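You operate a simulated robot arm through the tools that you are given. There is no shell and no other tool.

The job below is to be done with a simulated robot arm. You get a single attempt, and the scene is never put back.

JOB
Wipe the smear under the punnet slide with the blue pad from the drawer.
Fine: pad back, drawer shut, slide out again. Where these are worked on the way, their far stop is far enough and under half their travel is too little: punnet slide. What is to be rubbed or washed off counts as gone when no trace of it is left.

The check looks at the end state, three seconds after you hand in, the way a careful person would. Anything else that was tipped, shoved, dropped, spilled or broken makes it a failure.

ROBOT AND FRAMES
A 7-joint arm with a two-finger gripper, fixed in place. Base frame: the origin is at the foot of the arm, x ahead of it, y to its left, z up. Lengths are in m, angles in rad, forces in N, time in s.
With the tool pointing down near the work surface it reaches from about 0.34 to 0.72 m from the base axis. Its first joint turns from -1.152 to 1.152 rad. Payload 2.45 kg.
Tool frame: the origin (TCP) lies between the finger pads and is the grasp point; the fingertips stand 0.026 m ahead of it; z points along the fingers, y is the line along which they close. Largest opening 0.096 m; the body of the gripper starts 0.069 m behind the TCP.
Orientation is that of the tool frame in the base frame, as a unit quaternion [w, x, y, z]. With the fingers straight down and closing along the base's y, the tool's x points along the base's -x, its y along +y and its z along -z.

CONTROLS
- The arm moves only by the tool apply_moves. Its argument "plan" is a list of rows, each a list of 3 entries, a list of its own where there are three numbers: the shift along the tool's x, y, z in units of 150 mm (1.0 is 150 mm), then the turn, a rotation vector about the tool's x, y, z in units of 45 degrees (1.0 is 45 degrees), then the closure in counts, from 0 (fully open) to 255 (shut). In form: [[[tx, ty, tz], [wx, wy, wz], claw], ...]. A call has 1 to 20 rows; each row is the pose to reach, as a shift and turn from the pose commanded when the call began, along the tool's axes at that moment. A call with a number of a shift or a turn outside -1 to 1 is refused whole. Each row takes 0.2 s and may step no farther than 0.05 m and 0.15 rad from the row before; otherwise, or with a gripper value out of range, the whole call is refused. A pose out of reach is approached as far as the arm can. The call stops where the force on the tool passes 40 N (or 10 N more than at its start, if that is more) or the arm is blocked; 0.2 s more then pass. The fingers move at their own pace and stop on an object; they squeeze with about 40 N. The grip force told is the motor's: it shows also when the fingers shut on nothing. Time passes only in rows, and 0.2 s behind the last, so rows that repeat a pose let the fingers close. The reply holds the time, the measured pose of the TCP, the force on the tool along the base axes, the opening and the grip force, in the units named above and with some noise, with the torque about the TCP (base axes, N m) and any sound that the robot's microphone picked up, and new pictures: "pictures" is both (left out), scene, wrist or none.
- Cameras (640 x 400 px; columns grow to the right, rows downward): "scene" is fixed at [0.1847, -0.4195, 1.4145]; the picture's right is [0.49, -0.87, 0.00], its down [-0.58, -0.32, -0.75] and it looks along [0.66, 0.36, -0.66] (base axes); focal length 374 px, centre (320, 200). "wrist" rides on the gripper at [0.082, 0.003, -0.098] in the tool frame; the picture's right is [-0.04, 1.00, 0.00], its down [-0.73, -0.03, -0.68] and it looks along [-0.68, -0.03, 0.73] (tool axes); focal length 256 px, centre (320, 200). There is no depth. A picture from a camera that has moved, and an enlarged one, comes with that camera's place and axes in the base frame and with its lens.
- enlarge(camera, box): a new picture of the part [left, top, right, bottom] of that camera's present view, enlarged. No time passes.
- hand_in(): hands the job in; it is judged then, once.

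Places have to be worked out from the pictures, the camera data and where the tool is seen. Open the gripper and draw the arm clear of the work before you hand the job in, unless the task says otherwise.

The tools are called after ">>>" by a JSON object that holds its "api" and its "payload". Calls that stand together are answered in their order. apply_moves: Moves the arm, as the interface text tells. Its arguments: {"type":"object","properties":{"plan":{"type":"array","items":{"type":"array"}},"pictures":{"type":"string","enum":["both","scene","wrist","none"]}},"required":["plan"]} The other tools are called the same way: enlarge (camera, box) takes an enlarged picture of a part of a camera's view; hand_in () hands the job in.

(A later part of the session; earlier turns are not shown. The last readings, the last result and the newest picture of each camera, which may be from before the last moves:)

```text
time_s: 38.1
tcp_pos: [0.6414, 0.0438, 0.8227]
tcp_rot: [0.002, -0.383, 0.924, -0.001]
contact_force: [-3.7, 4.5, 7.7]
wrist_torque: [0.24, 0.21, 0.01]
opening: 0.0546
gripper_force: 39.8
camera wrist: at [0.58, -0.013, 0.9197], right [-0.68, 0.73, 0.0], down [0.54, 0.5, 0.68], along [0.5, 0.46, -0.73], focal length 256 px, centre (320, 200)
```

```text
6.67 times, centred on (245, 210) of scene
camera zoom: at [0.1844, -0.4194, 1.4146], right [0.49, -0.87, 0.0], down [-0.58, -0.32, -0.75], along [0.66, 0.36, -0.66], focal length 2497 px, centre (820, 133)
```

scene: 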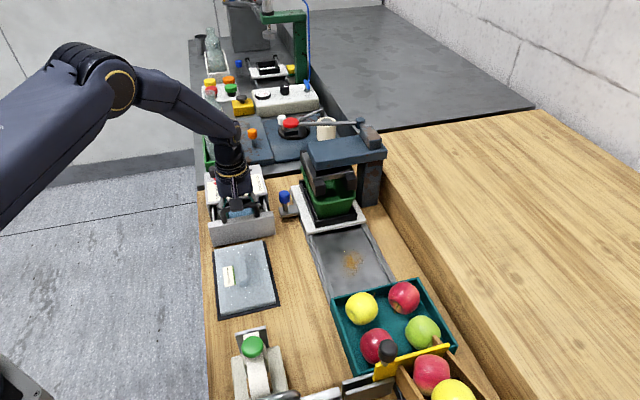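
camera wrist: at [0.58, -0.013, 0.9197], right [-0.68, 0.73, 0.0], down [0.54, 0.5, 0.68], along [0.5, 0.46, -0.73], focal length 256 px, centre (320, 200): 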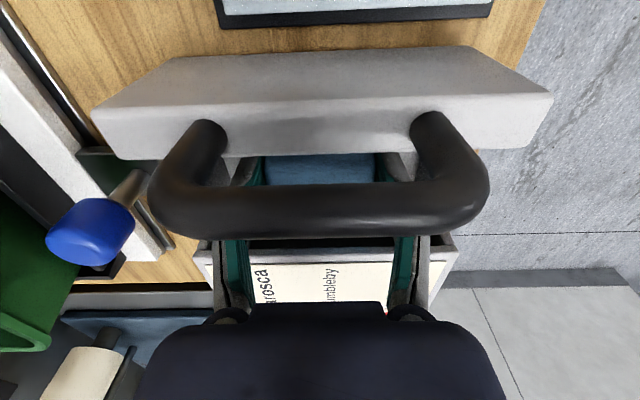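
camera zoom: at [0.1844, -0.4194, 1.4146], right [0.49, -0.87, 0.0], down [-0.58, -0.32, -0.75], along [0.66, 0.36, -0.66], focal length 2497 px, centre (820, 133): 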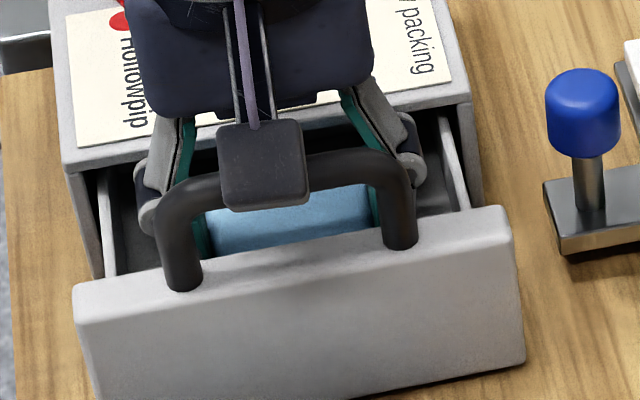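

The pad is gripped (54.6 mm, ~40 N), with a slight upward push from the floor. I lift it straight up and check.

>>> {"api": "apply_moves", "payload": {"plan": [[[0, 0, -0.05], [0, 0, 0], 255], [[0, 0, -0.15], [0, 0, 0], 255], [[0, 0, -0.35], [0, 0, 0], 255], [[0, 0, -0.6], [0, 0, 0], 255], [[0, 0, -0.85], [0, 0, 0], 255], [[0, 0, -0.85], [0, 0, 0], 255]], "pictures": "both"}}

>>> {"api": "enlarge", "payload": {"camera": "scene", "box": [190, 120, 290, 220]}}

>>> {"api": "enlarge", "payload": {"camera": "wrist", "box": [200, 60, 440, 240]}}

```text
time_s: 39.5
tcp_pos: [0.6402, 0.0431, 0.9508]
tcp_rot: [0.001, -0.383, 0.924, -0.002]
contact_force: [-0.1, 0.3, -0.3]
wrist_torque: [0.01, -0.03, -0.01]
opening: 0.0548
gripper_force: 40.0
camera wrist: at [0.5794, -0.0132, 1.0481], right [-0.68, 0.73, 0.0], down [0.54, 0.5, 0.68], along [0.5, 0.46, -0.73], focal length 256 px, centre (320, 200)
```

scene: 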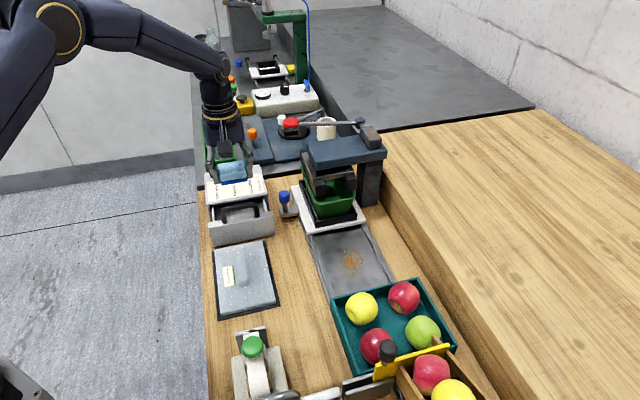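
wrist: 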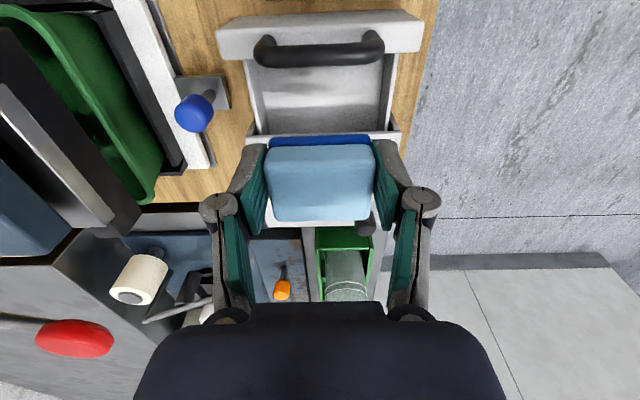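

```text
4.00 times, centred on (240, 170) of scene
camera zoom: at [0.1847, -0.4195, 1.4145], right [0.49, -0.87, 0.0], down [-0.58, -0.32, -0.75], along [0.66, 0.36, -0.66], focal length 1498 px, centre (640, 320)
```

zoom: 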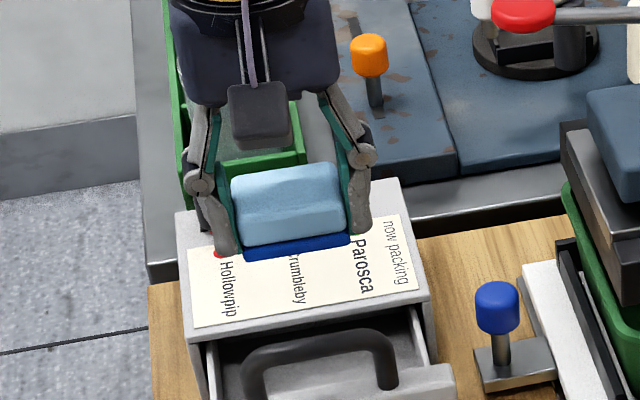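

```text
2.22 times, centred on (320, 150) of wrist
camera zoom: at [0.5794, -0.0132, 1.0481], right [-0.68, 0.73, 0.0], down [0.54, 0.5, 0.68], along [0.5, 0.46, -0.73], focal length 569 px, centre (320, 311)
```

zoom: 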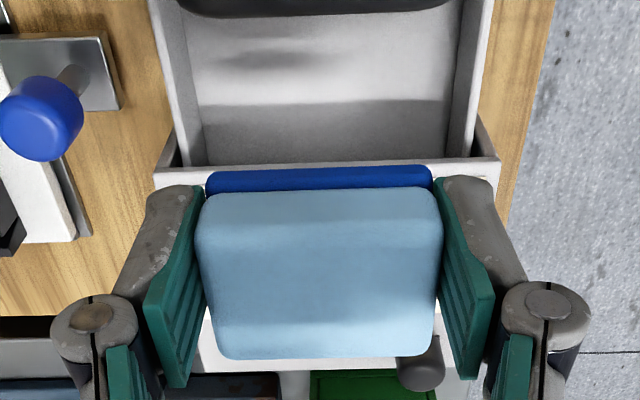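

The pad is held and lifted. I need to know how far its dark-blue underside protrudes below the fingertips, so I zoom in.

>>> {"api": "enlarge", "payload": {"camera": "scene", "box": [210, 150, 260, 190]}}

>>> {"api": "enlarge", "payload": {"camera": "wrist", "box": [255, 125, 385, 235]}}

```text
10.00 times, centred on (235, 170) of scene
camera zoom: at [0.1847, -0.4195, 1.4145], right [0.49, -0.87, 0.0], down [-0.58, -0.32, -0.75], along [0.66, 0.36, -0.66], focal length 3745 px, centre (1170, 500)
```

zoom: 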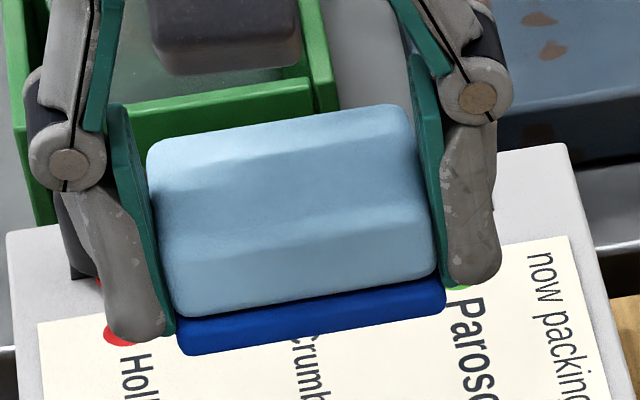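

```text
3.64 times, centred on (320, 180) of wrist
camera zoom: at [0.5794, -0.0132, 1.0481], right [-0.68, 0.73, 0.0], down [0.54, 0.5, 0.68], along [0.5, 0.46, -0.73], focal length 931 px, centre (320, 273)
```

zoom: 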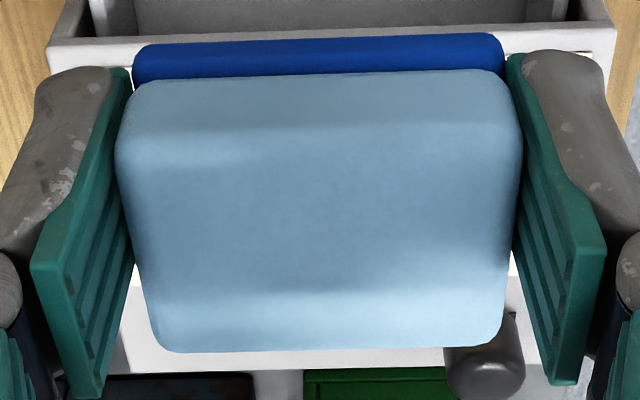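

The pad protrudes about 5 mm below the fingertips and sits ~1 cm toward the heading side, as planned. I carry it high over to the smear while turning the tool back so the camera faces the robot side.

>>> {"api": "apply_moves", "payload": {"plan": [[[0, 0, -0.15], [0, 0, 0], 255], [[0, 0, -0.3], [0, 0, 0], 255], [[0.077, -0.077, -0.3], [0, 0, 0.125], 255], [[0.153, -0.153, -0.3], [0, 0, 0.25], 255], [[0.23, -0.23, -0.3], [0, 0, 0.375], 255], [[0.306, -0.306, -0.3], [0, 0, 0.5], 255], [[0.383, -0.383, -0.3], [0, 0, 0.625], 255], [[0.46, -0.46, -0.3], [0, 0, 0.75], 255], [[0.536, -0.536, -0.3], [0, 0, 0.875], 255], [[0.613, -0.613, -0.3], [0, 0, 1.0], 255], [[0.613, -0.613, -0.3], [0, 0, 1.0], 255]], "pictures": "none"}}

>>> {"api": "apply_moves", "payload": {"plan": [[[0, -0.14, 0], [0, 0, 0.17], 255], [[0, -0.28, 0], [0, 0, 0.34], 255], [[0, -0.43, 0], [0, 0, 0.5], 255], [[0, -0.57, 0], [0, 0, 0.66], 255], [[0, -0.71, 0], [0, 0, 0.83], 255], [[0, -0.86, 0], [0, 0, 1.0], 255], [[0, -0.86, 0], [0, 0, 1.0], 255]], "pictures": "both"}}

```text
time_s: 41.9
tcp_pos: [0.6398, -0.0854, 0.9919]
tcp_rot: [0.002, 0.0, 1.0, -0.001]
contact_force: [0.5, 0.9, -0.1]
wrist_torque: [0.02, 0.01, 0.0]
opening: 0.0548
gripper_force: 39.7
```

```text
time_s: 43.5
tcp_pos: [0.6398, -0.2137, 0.9939]
tcp_rot: [0.002, 0.383, 0.924, 0.0]
contact_force: [0.0, 0.4, -1.1]
wrist_torque: [0.02, 0.0, -0.01]
opening: 0.055
gripper_force: 39.9
camera wrist: at [0.585, -0.1557, 1.0907], right [0.74, 0.68, 0.0], down [0.49, -0.54, 0.68], along [0.46, -0.5, -0.73], focal length 256 px, centre (320, 200)
```

scene: 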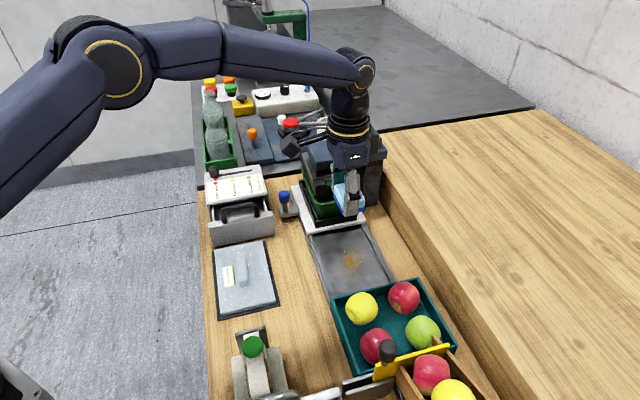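
wrist: 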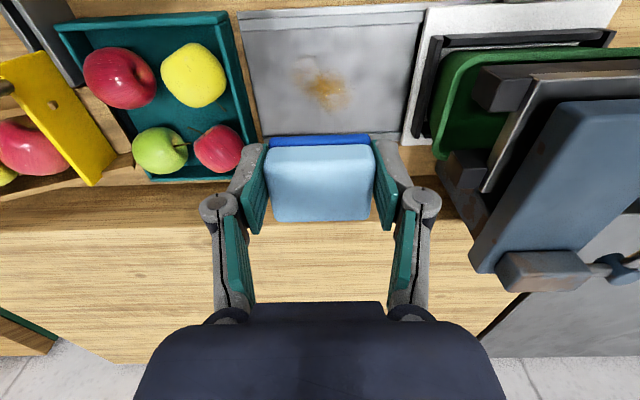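

The pad is above the near part of the smear (b1≈0.301, b2≈0.604) with clear room around. I lower to about 2–3 cm above the plate and check.

>>> {"api": "apply_moves", "payload": {"plan": [[[0, 0, 0.25], [0, 0, 0], 255], [[0, 0, 0.5], [0, 0, 0], 255], [[0, 0, 0.75], [0, 0, 0], 255], [[0, 0, 0.95], [0, 0, 0], 255], [[0, 0, 1.0], [0, 0, 0], 255], [[0, 0, 1.0], [0, 0, 0], 255]], "pictures": "both"}}

>>> {"api": "enlarge", "payload": {"camera": "scene", "box": [300, 190, 420, 290]}}

```text
time_s: 44.9
tcp_pos: [0.6421, -0.2151, 0.8432]
tcp_rot: [0.001, 0.383, 0.924, -0.001]
contact_force: [-0.2, -1.0, -0.9]
wrist_torque: [0.02, 0.01, 0.04]
opening: 0.0547
gripper_force: 39.3
camera wrist: at [0.5858, -0.1566, 0.9406], right [0.73, 0.68, 0.0], down [0.5, -0.54, 0.68], along [0.46, -0.5, -0.73], focal length 256 px, centre (320, 200)
```

scene: 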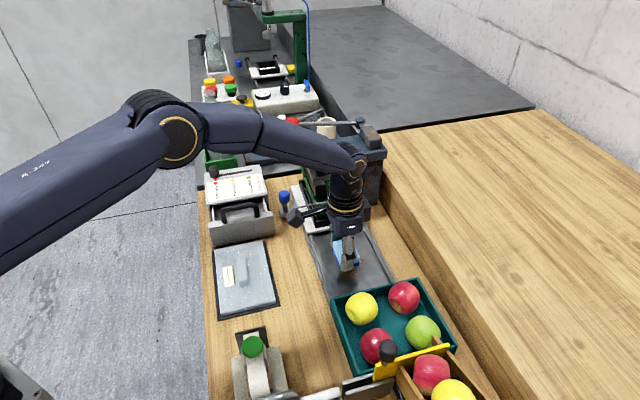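
wrist: 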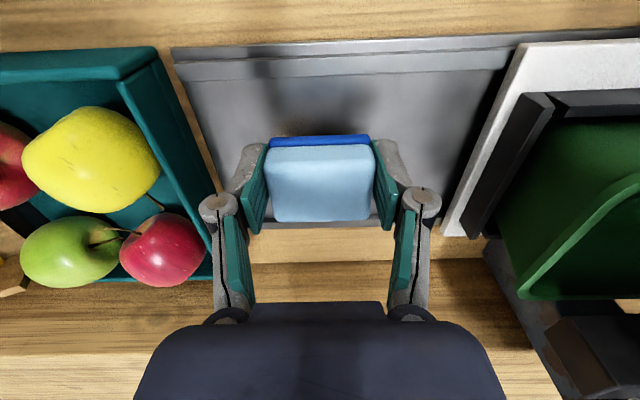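

```text
4.00 times, centred on (360, 240) of scene
camera zoom: at [0.1847, -0.4195, 1.4145], right [0.49, -0.87, 0.0], down [-0.58, -0.32, -0.75], along [0.66, 0.36, -0.66], focal length 1498 px, centre (160, 40)
```

zoom: 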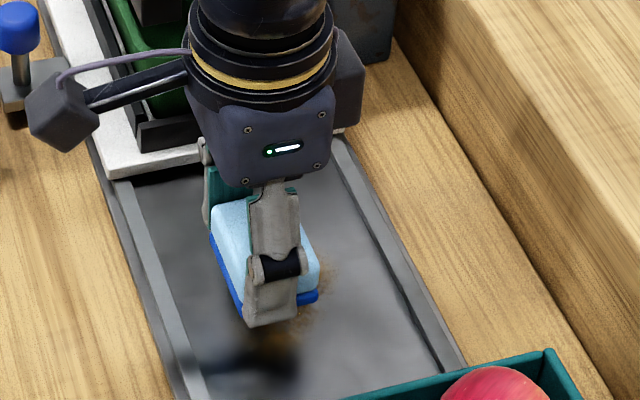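

The pad hovers above the smear. I lower to about z=0.815, then will feel for contact in 1 mm steps.

>>> {"api": "apply_moves", "payload": {"plan": [[[0, 0, 0.07], [0, 0, 0], 255], [[0, 0, 0.13], [0, 0, 0], 255], [[0, 0, 0.16], [0, 0, 0], 255], [[0, 0, 0.187], [0, 0, 0], 255], [[0, 0, 0.187], [0, 0, 0], 255]], "pictures": "scene"}}

>>> {"api": "enlarge", "payload": {"camera": "scene", "box": [320, 210, 390, 290]}}

```text
time_s: 46.1
tcp_pos: [0.6416, -0.2157, 0.8148]
tcp_rot: [0.002, 0.381, 0.924, 0.0]
contact_force: [-1.0, -1.0, -0.2]
wrist_torque: [-0.02, 0.0, 0.0]
opening: 0.055
gripper_force: 39.7
```

scene: 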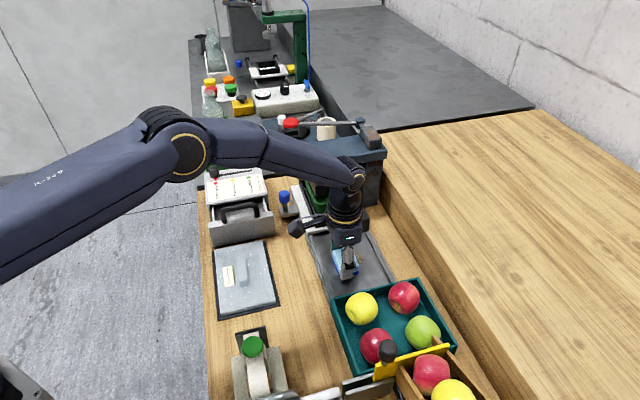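

```text
5.00 times, centred on (355, 250) of scene
camera zoom: at [0.1847, -0.4195, 1.4145], right [0.49, -0.87, 0.0], down [-0.58, -0.32, -0.75], along [0.66, 0.36, -0.66], focal length 1872 px, centre (145, -50)
```

zoom: 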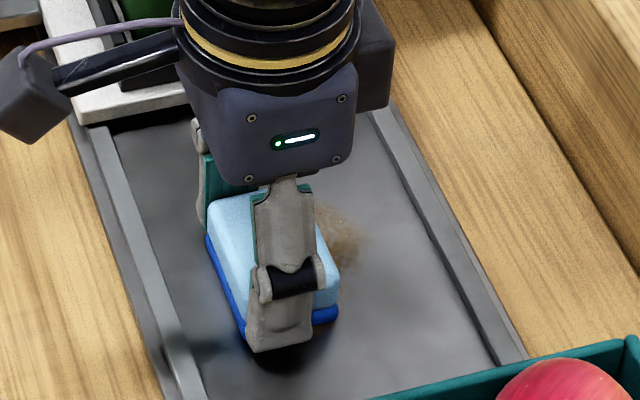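

No contact yet. I go down 1 mm per row, 5 mm in all.

>>> {"api": "apply_moves", "payload": {"plan": [[[0, 0, 0.0067], [0, 0, 0], 255], [[0, 0, 0.0133], [0, 0, 0], 255], [[0, 0, 0.02], [0, 0, 0], 255], [[0, 0, 0.0267], [0, 0, 0], 255], [[0, 0, 0.0333], [0, 0, 0], 255]], "pictures": "none"}}

```text
time_s: 47.2
tcp_pos: [0.6412, -0.2156, 0.8154]
tcp_rot: [0.002, 0.382, 0.924, 0.001]
contact_force: [-5.6, 2.7, 10.0]
wrist_torque: [0.02, 0.28, -0.03]
opening: 0.0546
gripper_force: 40.2
stopped in row 5: the force on the tool passed its limit at 42 N (the readings are from after the stop); the commanded pose is now the measured one
```

Contact found: TCP z≈0.8155 with about 10 N pressing. I begin wiping with sweeps along b1, stepping outward along b2, at this light pressure.

>>> {"api": "apply_moves", "payload": {"plan": [[[0, 0.06, 0], [0, 0, 0], 255], [[0, 0.12, 0], [0, 0, 0], 255], [[0, 0.16, 0], [0, 0, 0], 255], [[0, 0.1, 0], [0, 0, 0], 255], [[0, 0.03, 0], [0, 0, 0], 255], [[0, -0.04, 0], [0, 0, 0], 255], [[0, -0.1, 0], [0, 0, 0], 255], [[0, -0.15, 0], [0, 0, 0], 255], [[-0.05, -0.15, 0], [0, 0, 0], 255], [[-0.1, -0.15, 0], [0, 0, 0], 255], [[-0.1, -0.08, 0], [0, 0, 0], 255], [[-0.1, 0, 0], [0, 0, 0], 255], [[-0.1, 0.08, 0], [0, 0, 0], 255], [[-0.1, 0.16, 0], [0, 0, 0], 255]], "pictures": "scene"}}

>>> {"api": "enlarge", "payload": {"camera": "scene", "box": [320, 210, 390, 290]}}

```text
time_s: 49.1
tcp_pos: [0.6275, -0.2319, 0.8154]
tcp_rot: [-0.003, 0.382, 0.924, 0.003]
contact_force: [-7.2, 4.1, 10.1]
wrist_torque: [-0.14, 0.01, -0.04]
opening: 0.0549
gripper_force: 39.2
stopped in row 9: the force on the tool passed its limit at 47 N (the readings are from after the stop); the commanded pose is now the measured one
```

scene: 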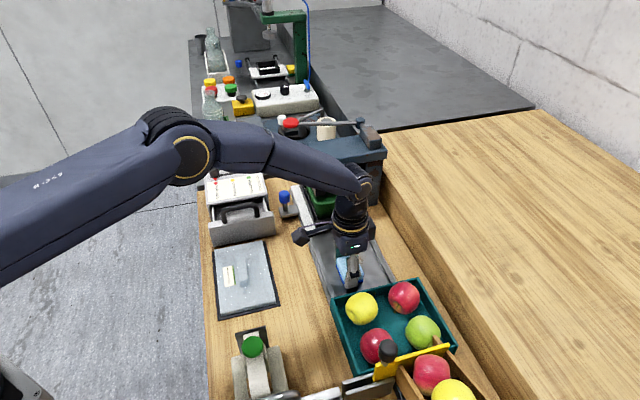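

```text
5.00 times, centred on (355, 250) of scene
camera zoom: at [0.1843, -0.4193, 1.4146], right [0.49, -0.87, 0.0], down [-0.58, -0.32, -0.75], along [0.66, 0.36, -0.66], focal length 1872 px, centre (145, -50)
```

zoom: 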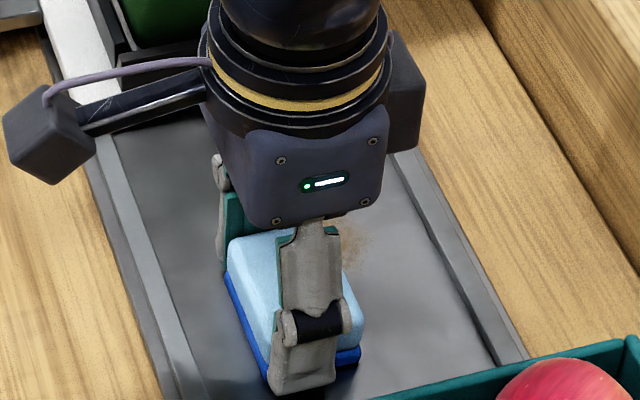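

The sweep along b1 went well; stepping outward raised the friction past the limit. I ease the pressure by about 0.7 mm and continue with slower, smaller outward steps.

>>> {"api": "apply_moves", "payload": {"plan": [[[0, 0, -0.005], [0, 0, 0], 255], [[-0.02, 0, -0.005], [0, 0, 0], 255], [[-0.04, 0, -0.005], [0, 0, 0], 255], [[-0.06, 0, -0.005], [0, 0, 0], 255], [[-0.08, 0, -0.005], [0, 0, 0], 255], [[-0.08, 0.06, -0.005], [0, 0, 0], 255], [[-0.08, 0.12, -0.005], [0, 0, 0], 255], [[-0.08, 0.18, -0.005], [0, 0, 0], 255], [[-0.08, 0.24, -0.005], [0, 0, 0], 255], [[-0.08, 0.3, -0.005], [0, 0, 0], 255]], "pictures": "scene"}}

>>> {"api": "enlarge", "payload": {"camera": "scene", "box": [320, 210, 390, 290]}}

```text
time_s: 51.4
tcp_pos: [0.6674, -0.2097, 0.8161]
tcp_rot: [-0.003, 0.381, 0.925, 0.003]
contact_force: [-0.4, -2.0, 2.5]
wrist_torque: [-0.16, -0.01, -0.03]
opening: 0.0549
gripper_force: 39.9
```

scene: 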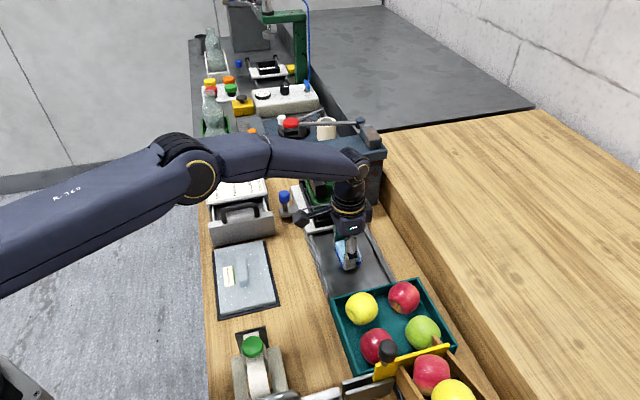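

```text
5.00 times, centred on (355, 250) of scene
camera zoom: at [0.1846, -0.4195, 1.4145], right [0.49, -0.87, 0.0], down [-0.58, -0.32, -0.75], along [0.66, 0.36, -0.66], focal length 1872 px, centre (145, -50)
```

zoom: 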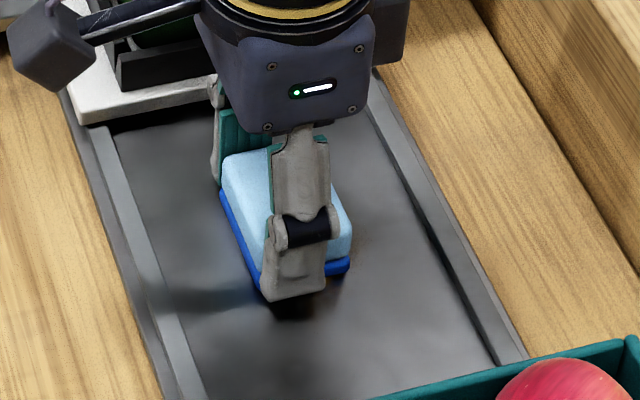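

The visible part of the smear is shrinking; contact is now light (2.5 N). I press slightly more, step out to b2≈0.634 and sweep back.

>>> {"api": "apply_moves", "payload": {"plan": [[[0, 0, 0.002], [0, 0, 0], 255], [[-0.02, 0, 0.002], [0, 0, 0], 255], [[-0.04, 0, 0.002], [0, 0, 0], 255], [[-0.065, 0, 0.002], [0, 0, 0], 255], [[-0.09, 0, 0.002], [0, 0, 0], 255], [[-0.09, -0.06, 0.002], [0, 0, 0], 255], [[-0.09, -0.12, 0.002], [0, 0, 0], 255], [[-0.09, -0.18, 0.002], [0, 0, 0], 255], [[-0.09, -0.24, 0.002], [0, 0, 0], 255], [[-0.09, -0.3, 0.002], [0, 0, 0], 255]], "pictures": "scene"}}

>>> {"api": "enlarge", "payload": {"camera": "scene", "box": [320, 210, 390, 290]}}

```text
time_s: 53.5
tcp_pos: [0.645, -0.2497, 0.8139]
tcp_rot: [-0.001, 0.381, 0.924, 0.003]
contact_force: [2.9, 2.5, 5.2]
wrist_torque: [-0.08, -0.05, 0.07]
opening: 0.0548
gripper_force: 40.1
```

scene: 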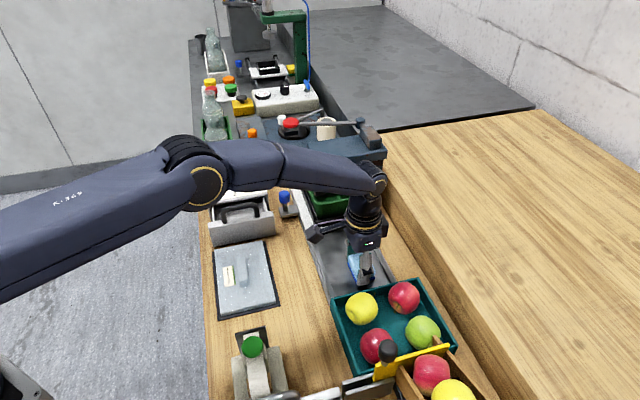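

```text
5.00 times, centred on (355, 250) of scene
camera zoom: at [0.1846, -0.4193, 1.4145], right [0.49, -0.87, 0.0], down [-0.58, -0.32, -0.75], along [0.66, 0.36, -0.66], focal length 1872 px, centre (145, -50)
```

zoom: 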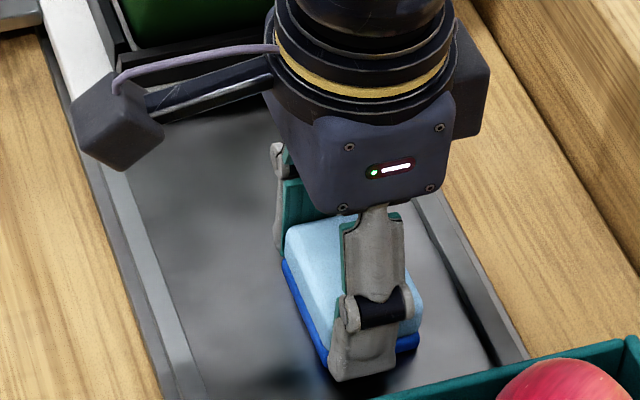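

The area behind the pad is clean. I step out to b2≈0.647 and sweep forward again over the outer part.

>>> {"api": "apply_moves", "payload": {"plan": [[[-0.02, 0, 0], [0, 0, 0], 255], [[-0.04, 0, 0], [0, 0, 0], 255], [[-0.07, 0, 0], [0, 0, 0], 255], [[-0.095, 0, 0], [0, 0, 0], 255], [[-0.095, 0.06, 0], [0, 0, 0], 255], [[-0.095, 0.12, 0], [0, 0, 0], 255], [[-0.095, 0.18, 0], [0, 0, 0], 255], [[-0.095, 0.24, 0], [0, 0, 0], 255], [[-0.095, 0.3, 0], [0, 0, 0], 255]], "pictures": "scene"}}

>>> {"api": "enlarge", "payload": {"camera": "scene", "box": [320, 210, 390, 290]}}

```text
time_s: 55.5
tcp_pos: [0.6805, -0.2243, 0.8169]
tcp_rot: [-0.003, 0.381, 0.925, 0.003]
contact_force: [1.0, 0.8, -0.4]
wrist_torque: [0.05, 0.01, 0.0]
opening: 0.0548
gripper_force: 39.9
out of reach, approached as far as the arm can: row 8, 9
```

scene: 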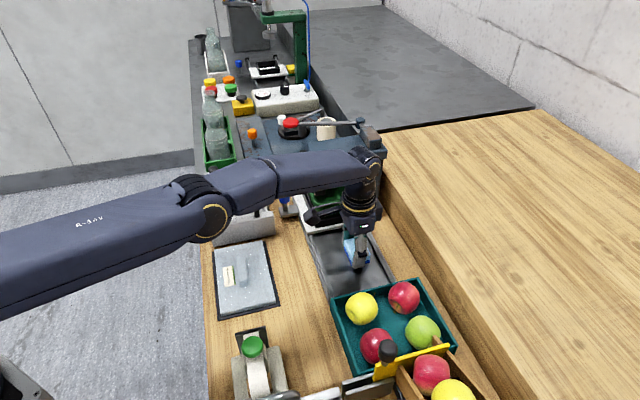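

```text
5.00 times, centred on (355, 250) of scene
camera zoom: at [0.1847, -0.4195, 1.4145], right [0.49, -0.87, 0.0], down [-0.58, -0.32, -0.75], along [0.66, 0.36, -0.66], focal length 1872 px, centre (145, -50)
```

zoom: 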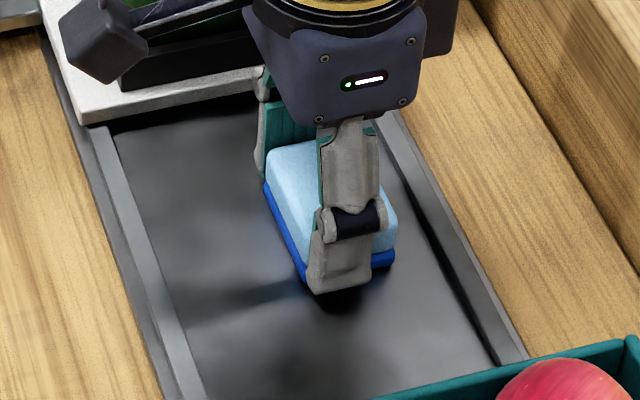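

The arm's reach ended near r≈0.717 with contact lost at the last rows. I lift, draw back, and look at what is left of the smear.

>>> {"api": "apply_moves", "payload": {"plan": [[[0, 0, -0.1], [0, 0, 0], 255], [[0.1, -0.05, -0.3], [0, 0, 0], 255], [[0.2, -0.1, -0.55], [0, 0, 0], 255], [[0.3, -0.15, -0.8], [0, 0, 0], 255], [[0.35, -0.15, -1.0], [0, 0, 0], 255], [[0.35, -0.15, -1.0], [0, 0, 0], 255]], "pictures": "both"}}

>>> {"api": "enlarge", "payload": {"camera": "wrist", "box": [230, 0, 430, 140]}}

>>> {"api": "enlarge", "payload": {"camera": "scene", "box": [315, 225, 395, 290]}}

```text
time_s: 57.0
tcp_pos: [0.6291, -0.2058, 0.9672]
tcp_rot: [-0.002, 0.382, 0.924, 0.003]
contact_force: [0.7, 0.0, -0.5]
wrist_torque: [0.0, 0.03, -0.02]
opening: 0.0547
gripper_force: 39.5
camera wrist: at [0.5728, -0.1475, 1.0649], right [0.73, 0.68, 0.0], down [0.5, -0.54, 0.67], along [0.46, -0.49, -0.74], focal length 256 px, centre (320, 200)
```

scene: 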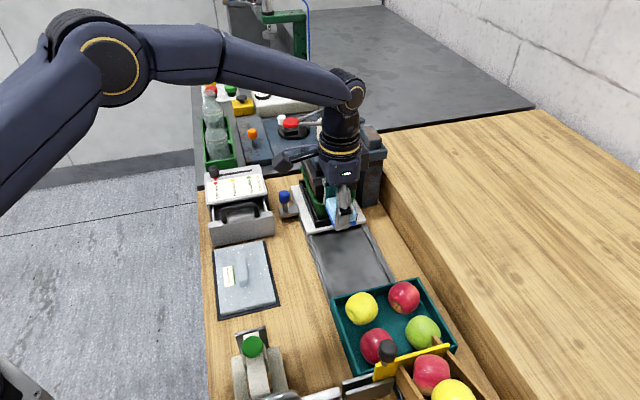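
wrist: 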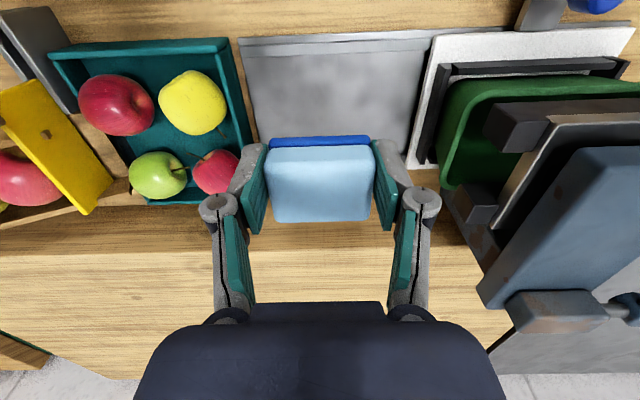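

```text
2.86 times, centred on (330, 70) of wrist
camera zoom: at [0.5728, -0.1475, 1.0649], right [0.73, 0.68, 0.0], down [0.5, -0.54, 0.67], along [0.46, -0.49, -0.74], focal length 731 px, centre (291, 571)
```

zoom: 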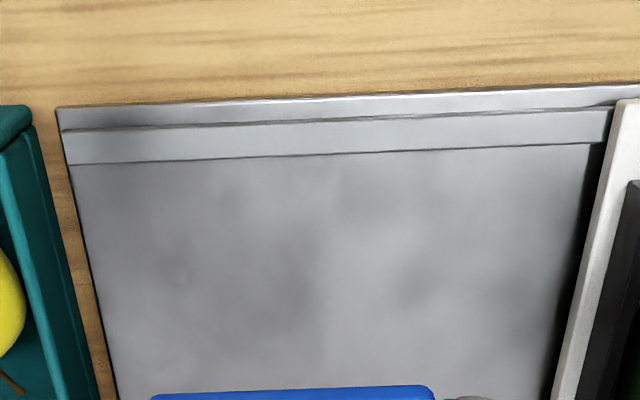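

```text
6.15 times, centred on (355, 258) of scene
camera zoom: at [0.1847, -0.4195, 1.4145], right [0.49, -0.87, 0.0], down [-0.58, -0.32, -0.75], along [0.66, 0.36, -0.66], focal length 2305 px, centre (105, -154)
```

zoom: 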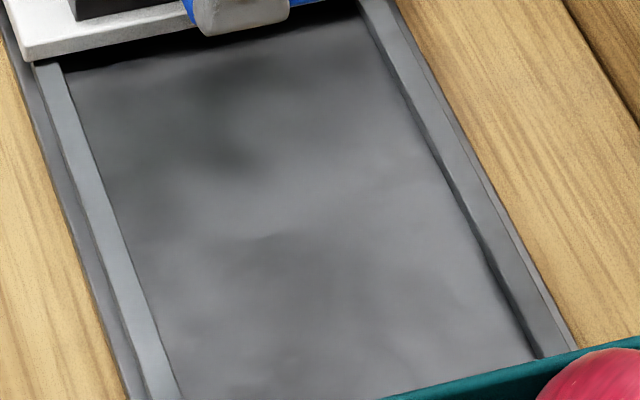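

The plate looks clean in both views. I zoom closely on the former smear area and move the pad aside to view the outer part from above as well.

>>> {"api": "enlarge", "payload": {"camera": "scene", "box": [332, 242, 378, 282]}}

>>> {"api": "apply_moves", "payload": {"plan": [[[0.2, 0, -0.1], [0, 0, 0], 255], [[0.45, 0, -0.2], [0, 0, 0], 255], [[0.7, 0, -0.3], [0, 0, 0], 255], [[0.7, 0, -0.3], [0, 0, 0], 255]], "pictures": "wrist"}}

>>> {"api": "enlarge", "payload": {"camera": "wrist", "box": [260, 80, 400, 180]}}

```text
10.00 times, centred on (355, 262) of scene
camera zoom: at [0.1847, -0.4195, 1.4145], right [0.49, -0.87, 0.0], down [-0.58, -0.32, -0.75], along [0.66, 0.36, -0.66], focal length 3745 px, centre (-30, -420)
```

zoom: 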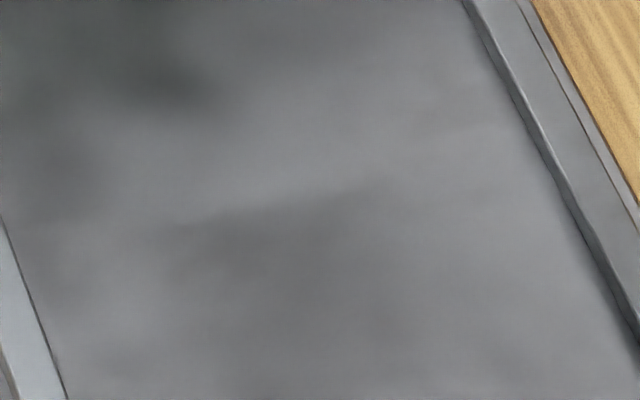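

```text
time_s: 58.0
tcp_pos: [0.5527, -0.1324, 1.0119]
tcp_rot: [-0.003, 0.382, 0.924, 0.002]
contact_force: [-0.1, 0.9, -0.8]
wrist_torque: [-0.01, 0.0, 0.0]
opening: 0.055
gripper_force: 40.0
camera wrist: at [0.497, -0.0741, 1.1106], right [0.73, 0.68, 0.0], down [0.5, -0.54, 0.67], along [0.46, -0.49, -0.74], focal length 256 px, centre (320, 200)
```

wrist: 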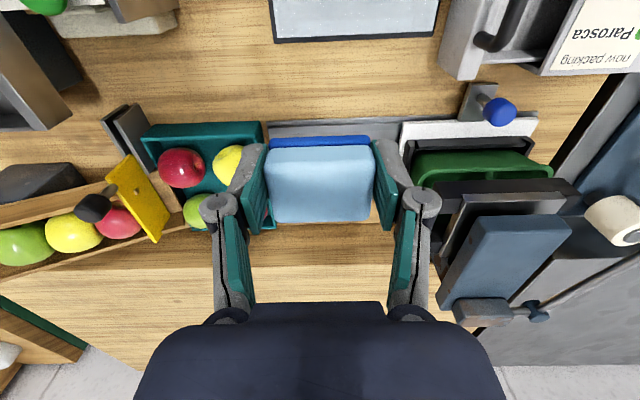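

```text
4.00 times, centred on (330, 130) of wrist
camera zoom: at [0.497, -0.0741, 1.1106], right [0.73, 0.68, 0.0], down [0.5, -0.54, 0.67], along [0.46, -0.49, -0.74], focal length 1024 px, centre (280, 480)
```

zoom: 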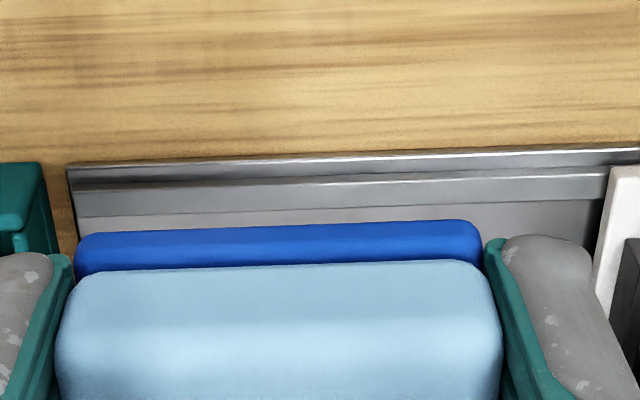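

>>> {"api": "enlarge", "payload": {"camera": "scene", "box": [339, 247, 367, 264]}}

>>> {"api": "enlarge", "payload": {"camera": "scene", "box": [339, 262, 367, 279]}}

```text
16.00 times, centred on (353, 256) of scene
camera zoom: at [0.1847, -0.4194, 1.4145], right [0.49, -0.87, 0.0], down [-0.58, -0.32, -0.75], along [0.66, 0.36, -0.66], focal length 5992 px, centre (-208, -688)
```

zoom: 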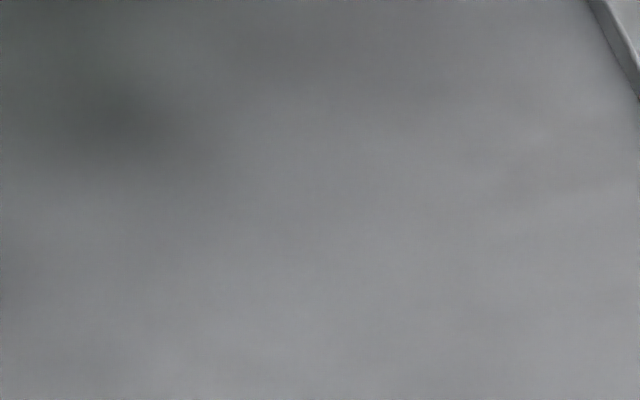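

```text
16.00 times, centred on (353, 270) of scene
camera zoom: at [0.1847, -0.4194, 1.4145], right [0.49, -0.87, 0.0], down [-0.58, -0.32, -0.75], along [0.66, 0.36, -0.66], focal length 5992 px, centre (-208, -928)
```

zoom: 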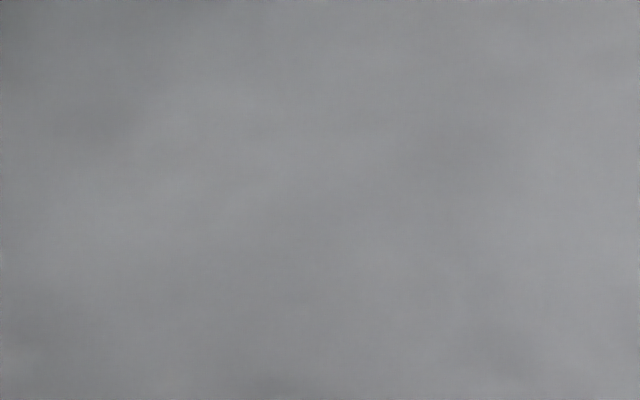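

No trace is left on the plate at 16x. I carry the pad back high above the drawer, turning the tool to the same orientation as at pick-up.

>>> {"api": "apply_moves", "payload": {"plan": [[[0.05, 0.1, 0], [0, 0, -0.125], 255], [[0.1, 0.2, 0], [0, 0, -0.25], 255], [[0.155, 0.3, 0], [0, 0, -0.375], 255], [[0.21, 0.4, 0], [0, 0, -0.5], 255], [[0.26, 0.5, 0], [0, 0, -0.625], 255], [[0.31, 0.6, 0], [0, 0, -0.75], 255], [[0.36, 0.7, 0], [0, 0, -0.875], 255], [[0.415, 0.8, 0], [0, 0, -1.0], 255], [[0.415, 0.8, 0], [0, 0, -1.0], 255]], "pictures": "none"}}

>>> {"api": "apply_moves", "payload": {"plan": [[[-0.05, 0.05, 0], [0, 0, -0.17], 255], [[-0.1, 0.1, 0], [0, 0, -0.34], 255], [[-0.155, 0.155, 0], [0, 0, -0.5], 255], [[-0.21, 0.21, 0], [0, 0, -0.66], 255], [[-0.26, 0.26, 0], [0, 0, -0.83], 255], [[-0.311, 0.312, 0], [0, 0, -1.0], 255], [[-0.311, 0.312, 0], [0, 0, -1.0], 255]], "pictures": "both"}}

>>> {"api": "enlarge", "payload": {"camera": "scene", "box": [195, 110, 295, 240]}}

```text
time_s: 60.0
tcp_pos: [0.595, -0.0011, 1.0145]
tcp_rot: [-0.001, -0.002, 1.0, 0.003]
contact_force: [-0.3, -0.2, -0.4]
wrist_torque: [-0.03, 0.02, -0.02]
opening: 0.0548
gripper_force: 39.9
```

```text
time_s: 61.5
tcp_pos: [0.6402, 0.0447, 1.0136]
tcp_rot: [0.0, -0.384, 0.923, 0.004]
contact_force: [-0.2, 0.4, -1.2]
wrist_torque: [0.01, 0.01, -0.01]
opening: 0.0547
gripper_force: 40.4
camera wrist: at [0.5811, -0.0132, 1.1114], right [-0.68, 0.73, 0.01], down [0.54, 0.5, 0.68], along [0.49, 0.47, -0.73], focal length 256 px, centre (320, 200)
```

scene: 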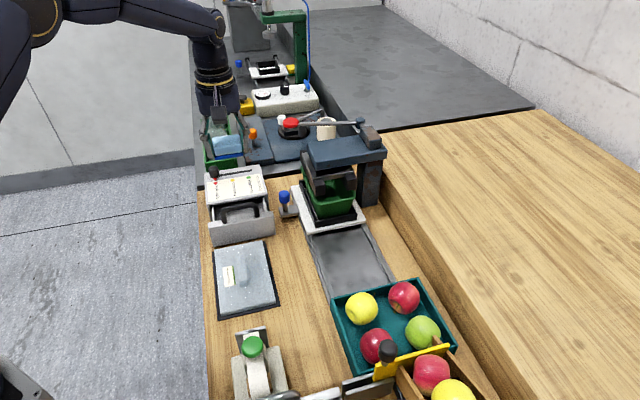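
wrist: 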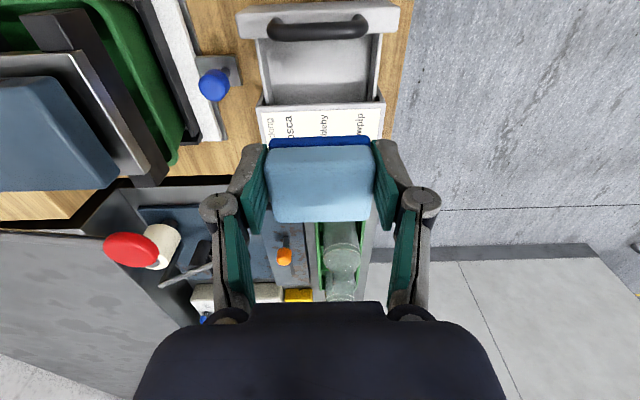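

```text
3.08 times, centred on (245, 175) of scene
camera zoom: at [0.1847, -0.4194, 1.4145], right [0.49, -0.87, 0.0], down [-0.58, -0.32, -0.75], along [0.66, 0.36, -0.66], focal length 1152 px, centre (551, 277)
```

zoom: 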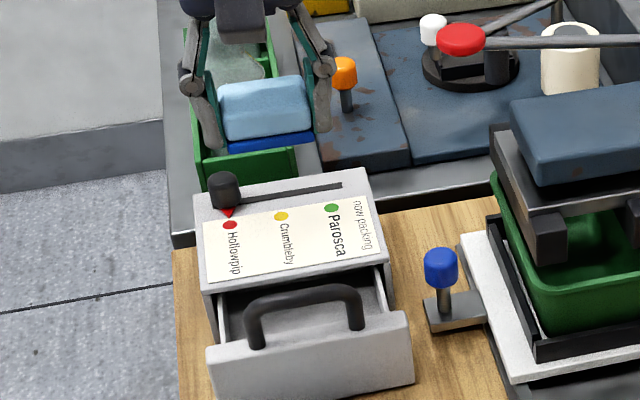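

Pad is above its old place; I shift 3–4 mm away from the housing edge for clearance and descend partway, checking forces.

>>> {"api": "apply_moves", "payload": {"plan": [[[0.026, -0.005, 0.15], [0.009, 0.004, 0.004], 255], [[0.026, -0.005, 0.4], [0.009, 0.004, 0.004], 255], [[0.026, -0.005, 0.65], [0.009, 0.004, 0.004], 255], [[0.026, -0.005, 0.85], [0.009, 0.004, 0.004], 255], [[0.026, -0.005, 0.85], [0.009, 0.004, 0.004], 255]], "pictures": "both"}}

>>> {"api": "enlarge", "payload": {"camera": "scene", "box": [195, 150, 285, 240]}}

>>> {"api": "enlarge", "payload": {"camera": "wrist", "box": [220, 60, 420, 230]}}

```text
time_s: 62.8
tcp_pos: [0.639, 0.0411, 0.8851]
tcp_rot: [0.0, -0.383, 0.924, 0.0]
contact_force: [-0.2, 0.1, -1.3]
wrist_torque: [0.0, 0.04, 0.01]
opening: 0.0549
gripper_force: 40.6
camera wrist: at [0.5788, -0.016, 0.9836], right [-0.68, 0.74, 0.0], down [0.54, 0.5, 0.68], along [0.5, 0.46, -0.73], focal length 256 px, centre (320, 200)
```

scene: 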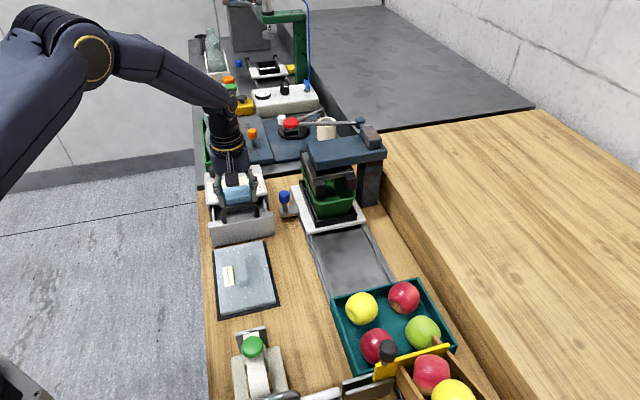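
wrist: 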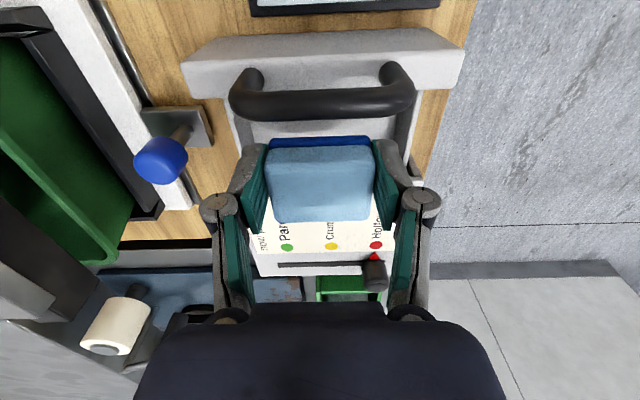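

```text
4.44 times, centred on (240, 195) of scene
camera zoom: at [0.1847, -0.4195, 1.4145], right [0.49, -0.87, 0.0], down [-0.58, -0.32, -0.75], along [0.66, 0.36, -0.66], focal length 1664 px, centre (676, 222)
```

zoom: 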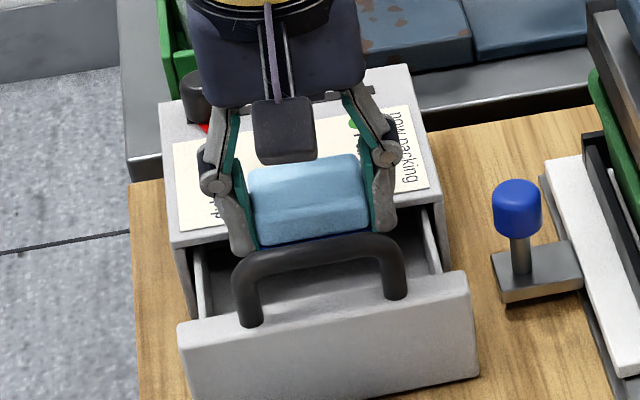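

```text
2.35 times, centred on (320, 145) of wrist
camera zoom: at [0.5788, -0.016, 0.9836], right [-0.68, 0.74, 0.0], down [0.54, 0.5, 0.68], along [0.5, 0.46, -0.73], focal length 602 px, centre (320, 329)
```

zoom: 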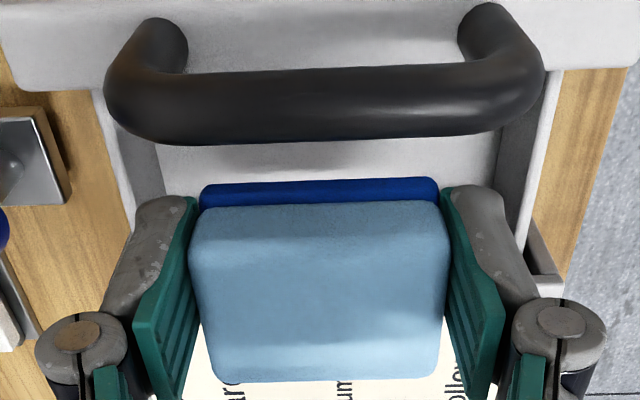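

The pad sits over the drawer opening, about 5 mm clear of the housing. I lower it in small steps to just above the drawer floor.

>>> {"api": "apply_moves", "payload": {"plan": [[[0, 0, 0.08], [0, 0, 0], 255], [[0, 0, 0.16], [0, 0, 0], 255], [[0, 0, 0.24], [0, 0, 0], 255], [[0, 0, 0.31], [0, 0, 0], 255], [[0, 0, 0.37], [0, 0, 0], 255], [[0, 0, 0.4], [0, 0, 0], 255], [[0, 0, 0.4], [0, 0, 0], 255]], "pictures": "both"}}

>>> {"api": "enlarge", "payload": {"camera": "scene", "box": [205, 180, 285, 240]}}

```text
time_s: 64.3
tcp_pos: [0.6373, 0.0406, 0.8256]
tcp_rot: [0.0, -0.384, 0.924, 0.0]
contact_force: [0.5, -0.2, -0.8]
wrist_torque: [-0.01, 0.0, -0.01]
opening: 0.0548
gripper_force: 39.6
camera wrist: at [0.5777, -0.0157, 0.9229], right [-0.68, 0.74, 0.0], down [0.54, 0.5, 0.68], along [0.5, 0.46, -0.73], focal length 256 px, centre (320, 200)
```

scene: 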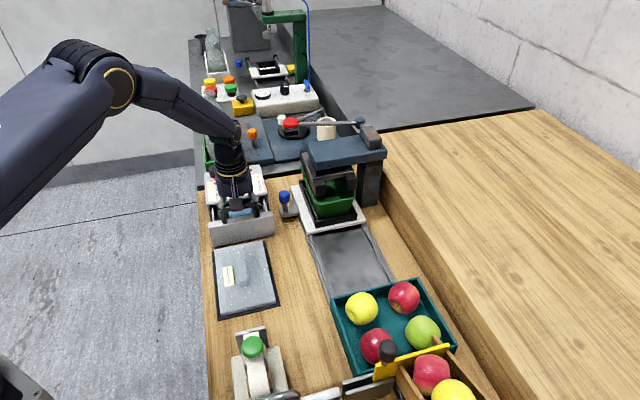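
wrist: 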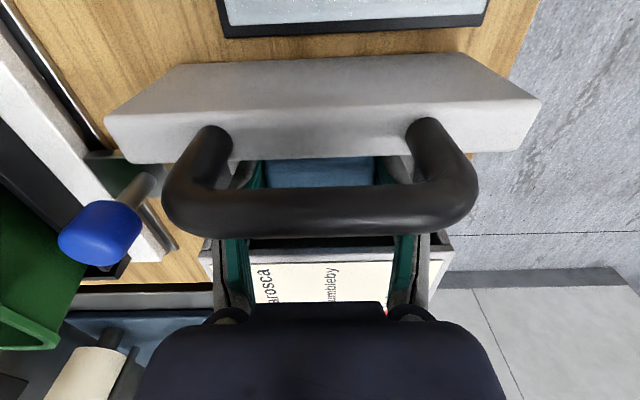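

```text
6.67 times, centred on (245, 210) of scene
camera zoom: at [0.1847, -0.4195, 1.4145], right [0.49, -0.87, 0.0], down [-0.58, -0.32, -0.75], along [0.66, 0.36, -0.66], focal length 2497 px, centre (820, 133)
```

zoom: 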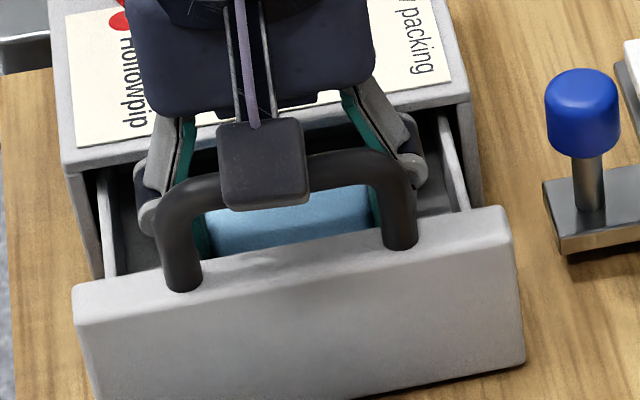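

No contact yet at z=0.8256; I lower another 2.5 mm gently, then open the fingers to the earlier 73 mm.

>>> {"api": "apply_moves", "payload": {"plan": [[[0, 0, 0.006], [0, 0, 0], 255], [[0, 0, 0.012], [0, 0, 0], 255], [[0, 0, 0.017], [0, 0, 0], 255], [[0, 0, 0.017], [0, 0, 0], 255]], "pictures": "none"}}

```text
time_s: 65.3
tcp_pos: [0.6385, 0.0407, 0.8234]
tcp_rot: [0.0, -0.382, 0.924, 0.0]
contact_force: [0.6, 0.4, -1.0]
wrist_torque: [-0.02, -0.01, -0.01]
opening: 0.0547
gripper_force: 40.1
```

>>> {"api": "apply_moves", "payload": {"plan": [[[0, 0, 0.005], [0, 0, 0], 255], [[0, 0, 0.01], [0, 0, 0], 255], [[0, 0, 0.013], [0, 0, 0], 255], [[0, 0, 0.013], [0, 0, 0], 255]], "pictures": "none"}}

```text
time_s: 66.3
tcp_pos: [0.6392, 0.0415, 0.823]
tcp_rot: [0.002, -0.383, 0.924, -0.001]
contact_force: [-1.2, 1.1, 17.3]
wrist_torque: [0.15, 0.2, 0.02]
opening: 0.0548
gripper_force: 40.5
```

The pad is on the drawer floor (17 N). I relieve the pressure by 1.5 mm and open.

>>> {"api": "apply_moves", "payload": {"plan": [[[0, 0, -0.009], [0, 0, 0], 255], [[0, 0, -0.009], [0, 0, 0], 60], [[0, 0, -0.009], [0, 0, 0], 60], [[0, 0, -0.009], [0, 0, 0], 60], [[0, 0, -0.009], [0, 0, 0], 60]], "pictures": "none"}}

>>> {"api": "apply_moves", "payload": {"plan": [[[0, 0, -0.1], [0, 0, 0], 60], [[0, 0, -0.3], [0, 0, 0], 60], [[0, 0, -0.55], [0, 0, 0], 60], [[0, 0, -0.8], [0, 0, 0], 60], [[0, 0, -1.0], [0, 0, 0], 60], [[0, 0, -1.0], [0, 0, 0], 60]], "pictures": "both"}}

>>> {"api": "enlarge", "payload": {"camera": "wrist", "box": [220, 20, 420, 190]}}

>>> {"api": "enlarge", "payload": {"camera": "scene", "box": [195, 170, 295, 260]}}

```text
time_s: 67.5
tcp_pos: [0.6383, 0.0409, 0.8227]
tcp_rot: [0.0, -0.382, 0.924, -0.001]
contact_force: [-0.4, 0.3, 0.7]
wrist_torque: [0.0, 0.0, 0.03]
opening: 0.0731
gripper_force: 0.0
```

```text
time_s: 69.0
tcp_pos: [0.6369, 0.0422, 0.9736]
tcp_rot: [0.0, -0.382, 0.924, 0.0]
contact_force: [0.0, -0.4, 0.0]
wrist_torque: [0.0, 0.03, 0.01]
opening: 0.0733
gripper_force: 0.1
camera wrist: at [0.5769, -0.0152, 1.0706], right [-0.68, 0.74, 0.0], down [0.54, 0.5, 0.68], along [0.5, 0.46, -0.73], focal length 256 px, centre (320, 200)
```

scene: 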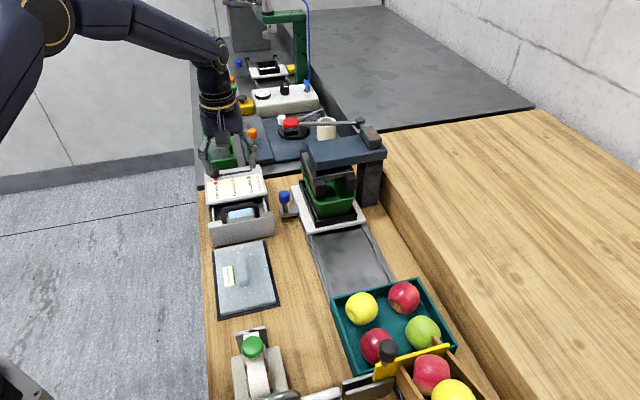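
wrist: 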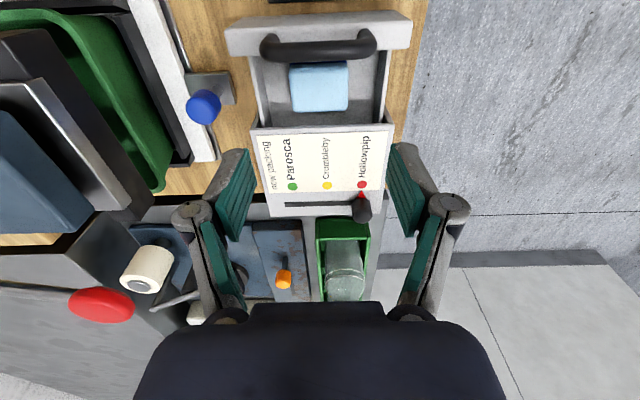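

```text
2.35 times, centred on (320, 105) of wrist
camera zoom: at [0.5769, -0.0152, 1.0706], right [-0.68, 0.74, 0.0], down [0.54, 0.5, 0.68], along [0.5, 0.46, -0.73], focal length 602 px, centre (320, 424)
```

zoom: 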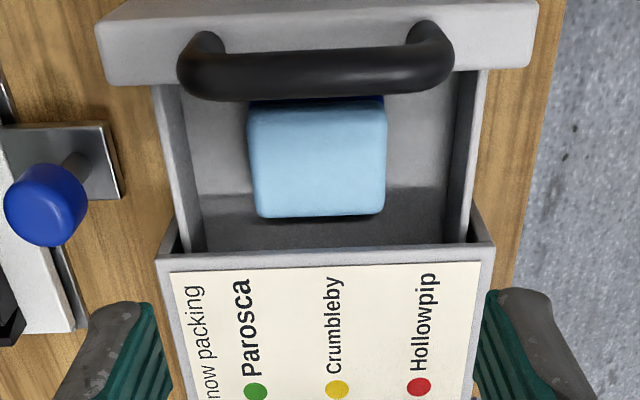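

```text
4.44 times, centred on (245, 215) of scene
camera zoom: at [0.1847, -0.4195, 1.4145], right [0.49, -0.87, 0.0], down [-0.58, -0.32, -0.75], along [0.66, 0.36, -0.66], focal length 1664 px, centre (653, 133)
```

zoom: 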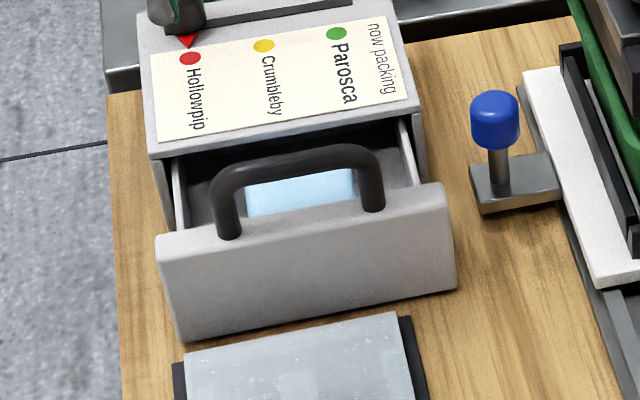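

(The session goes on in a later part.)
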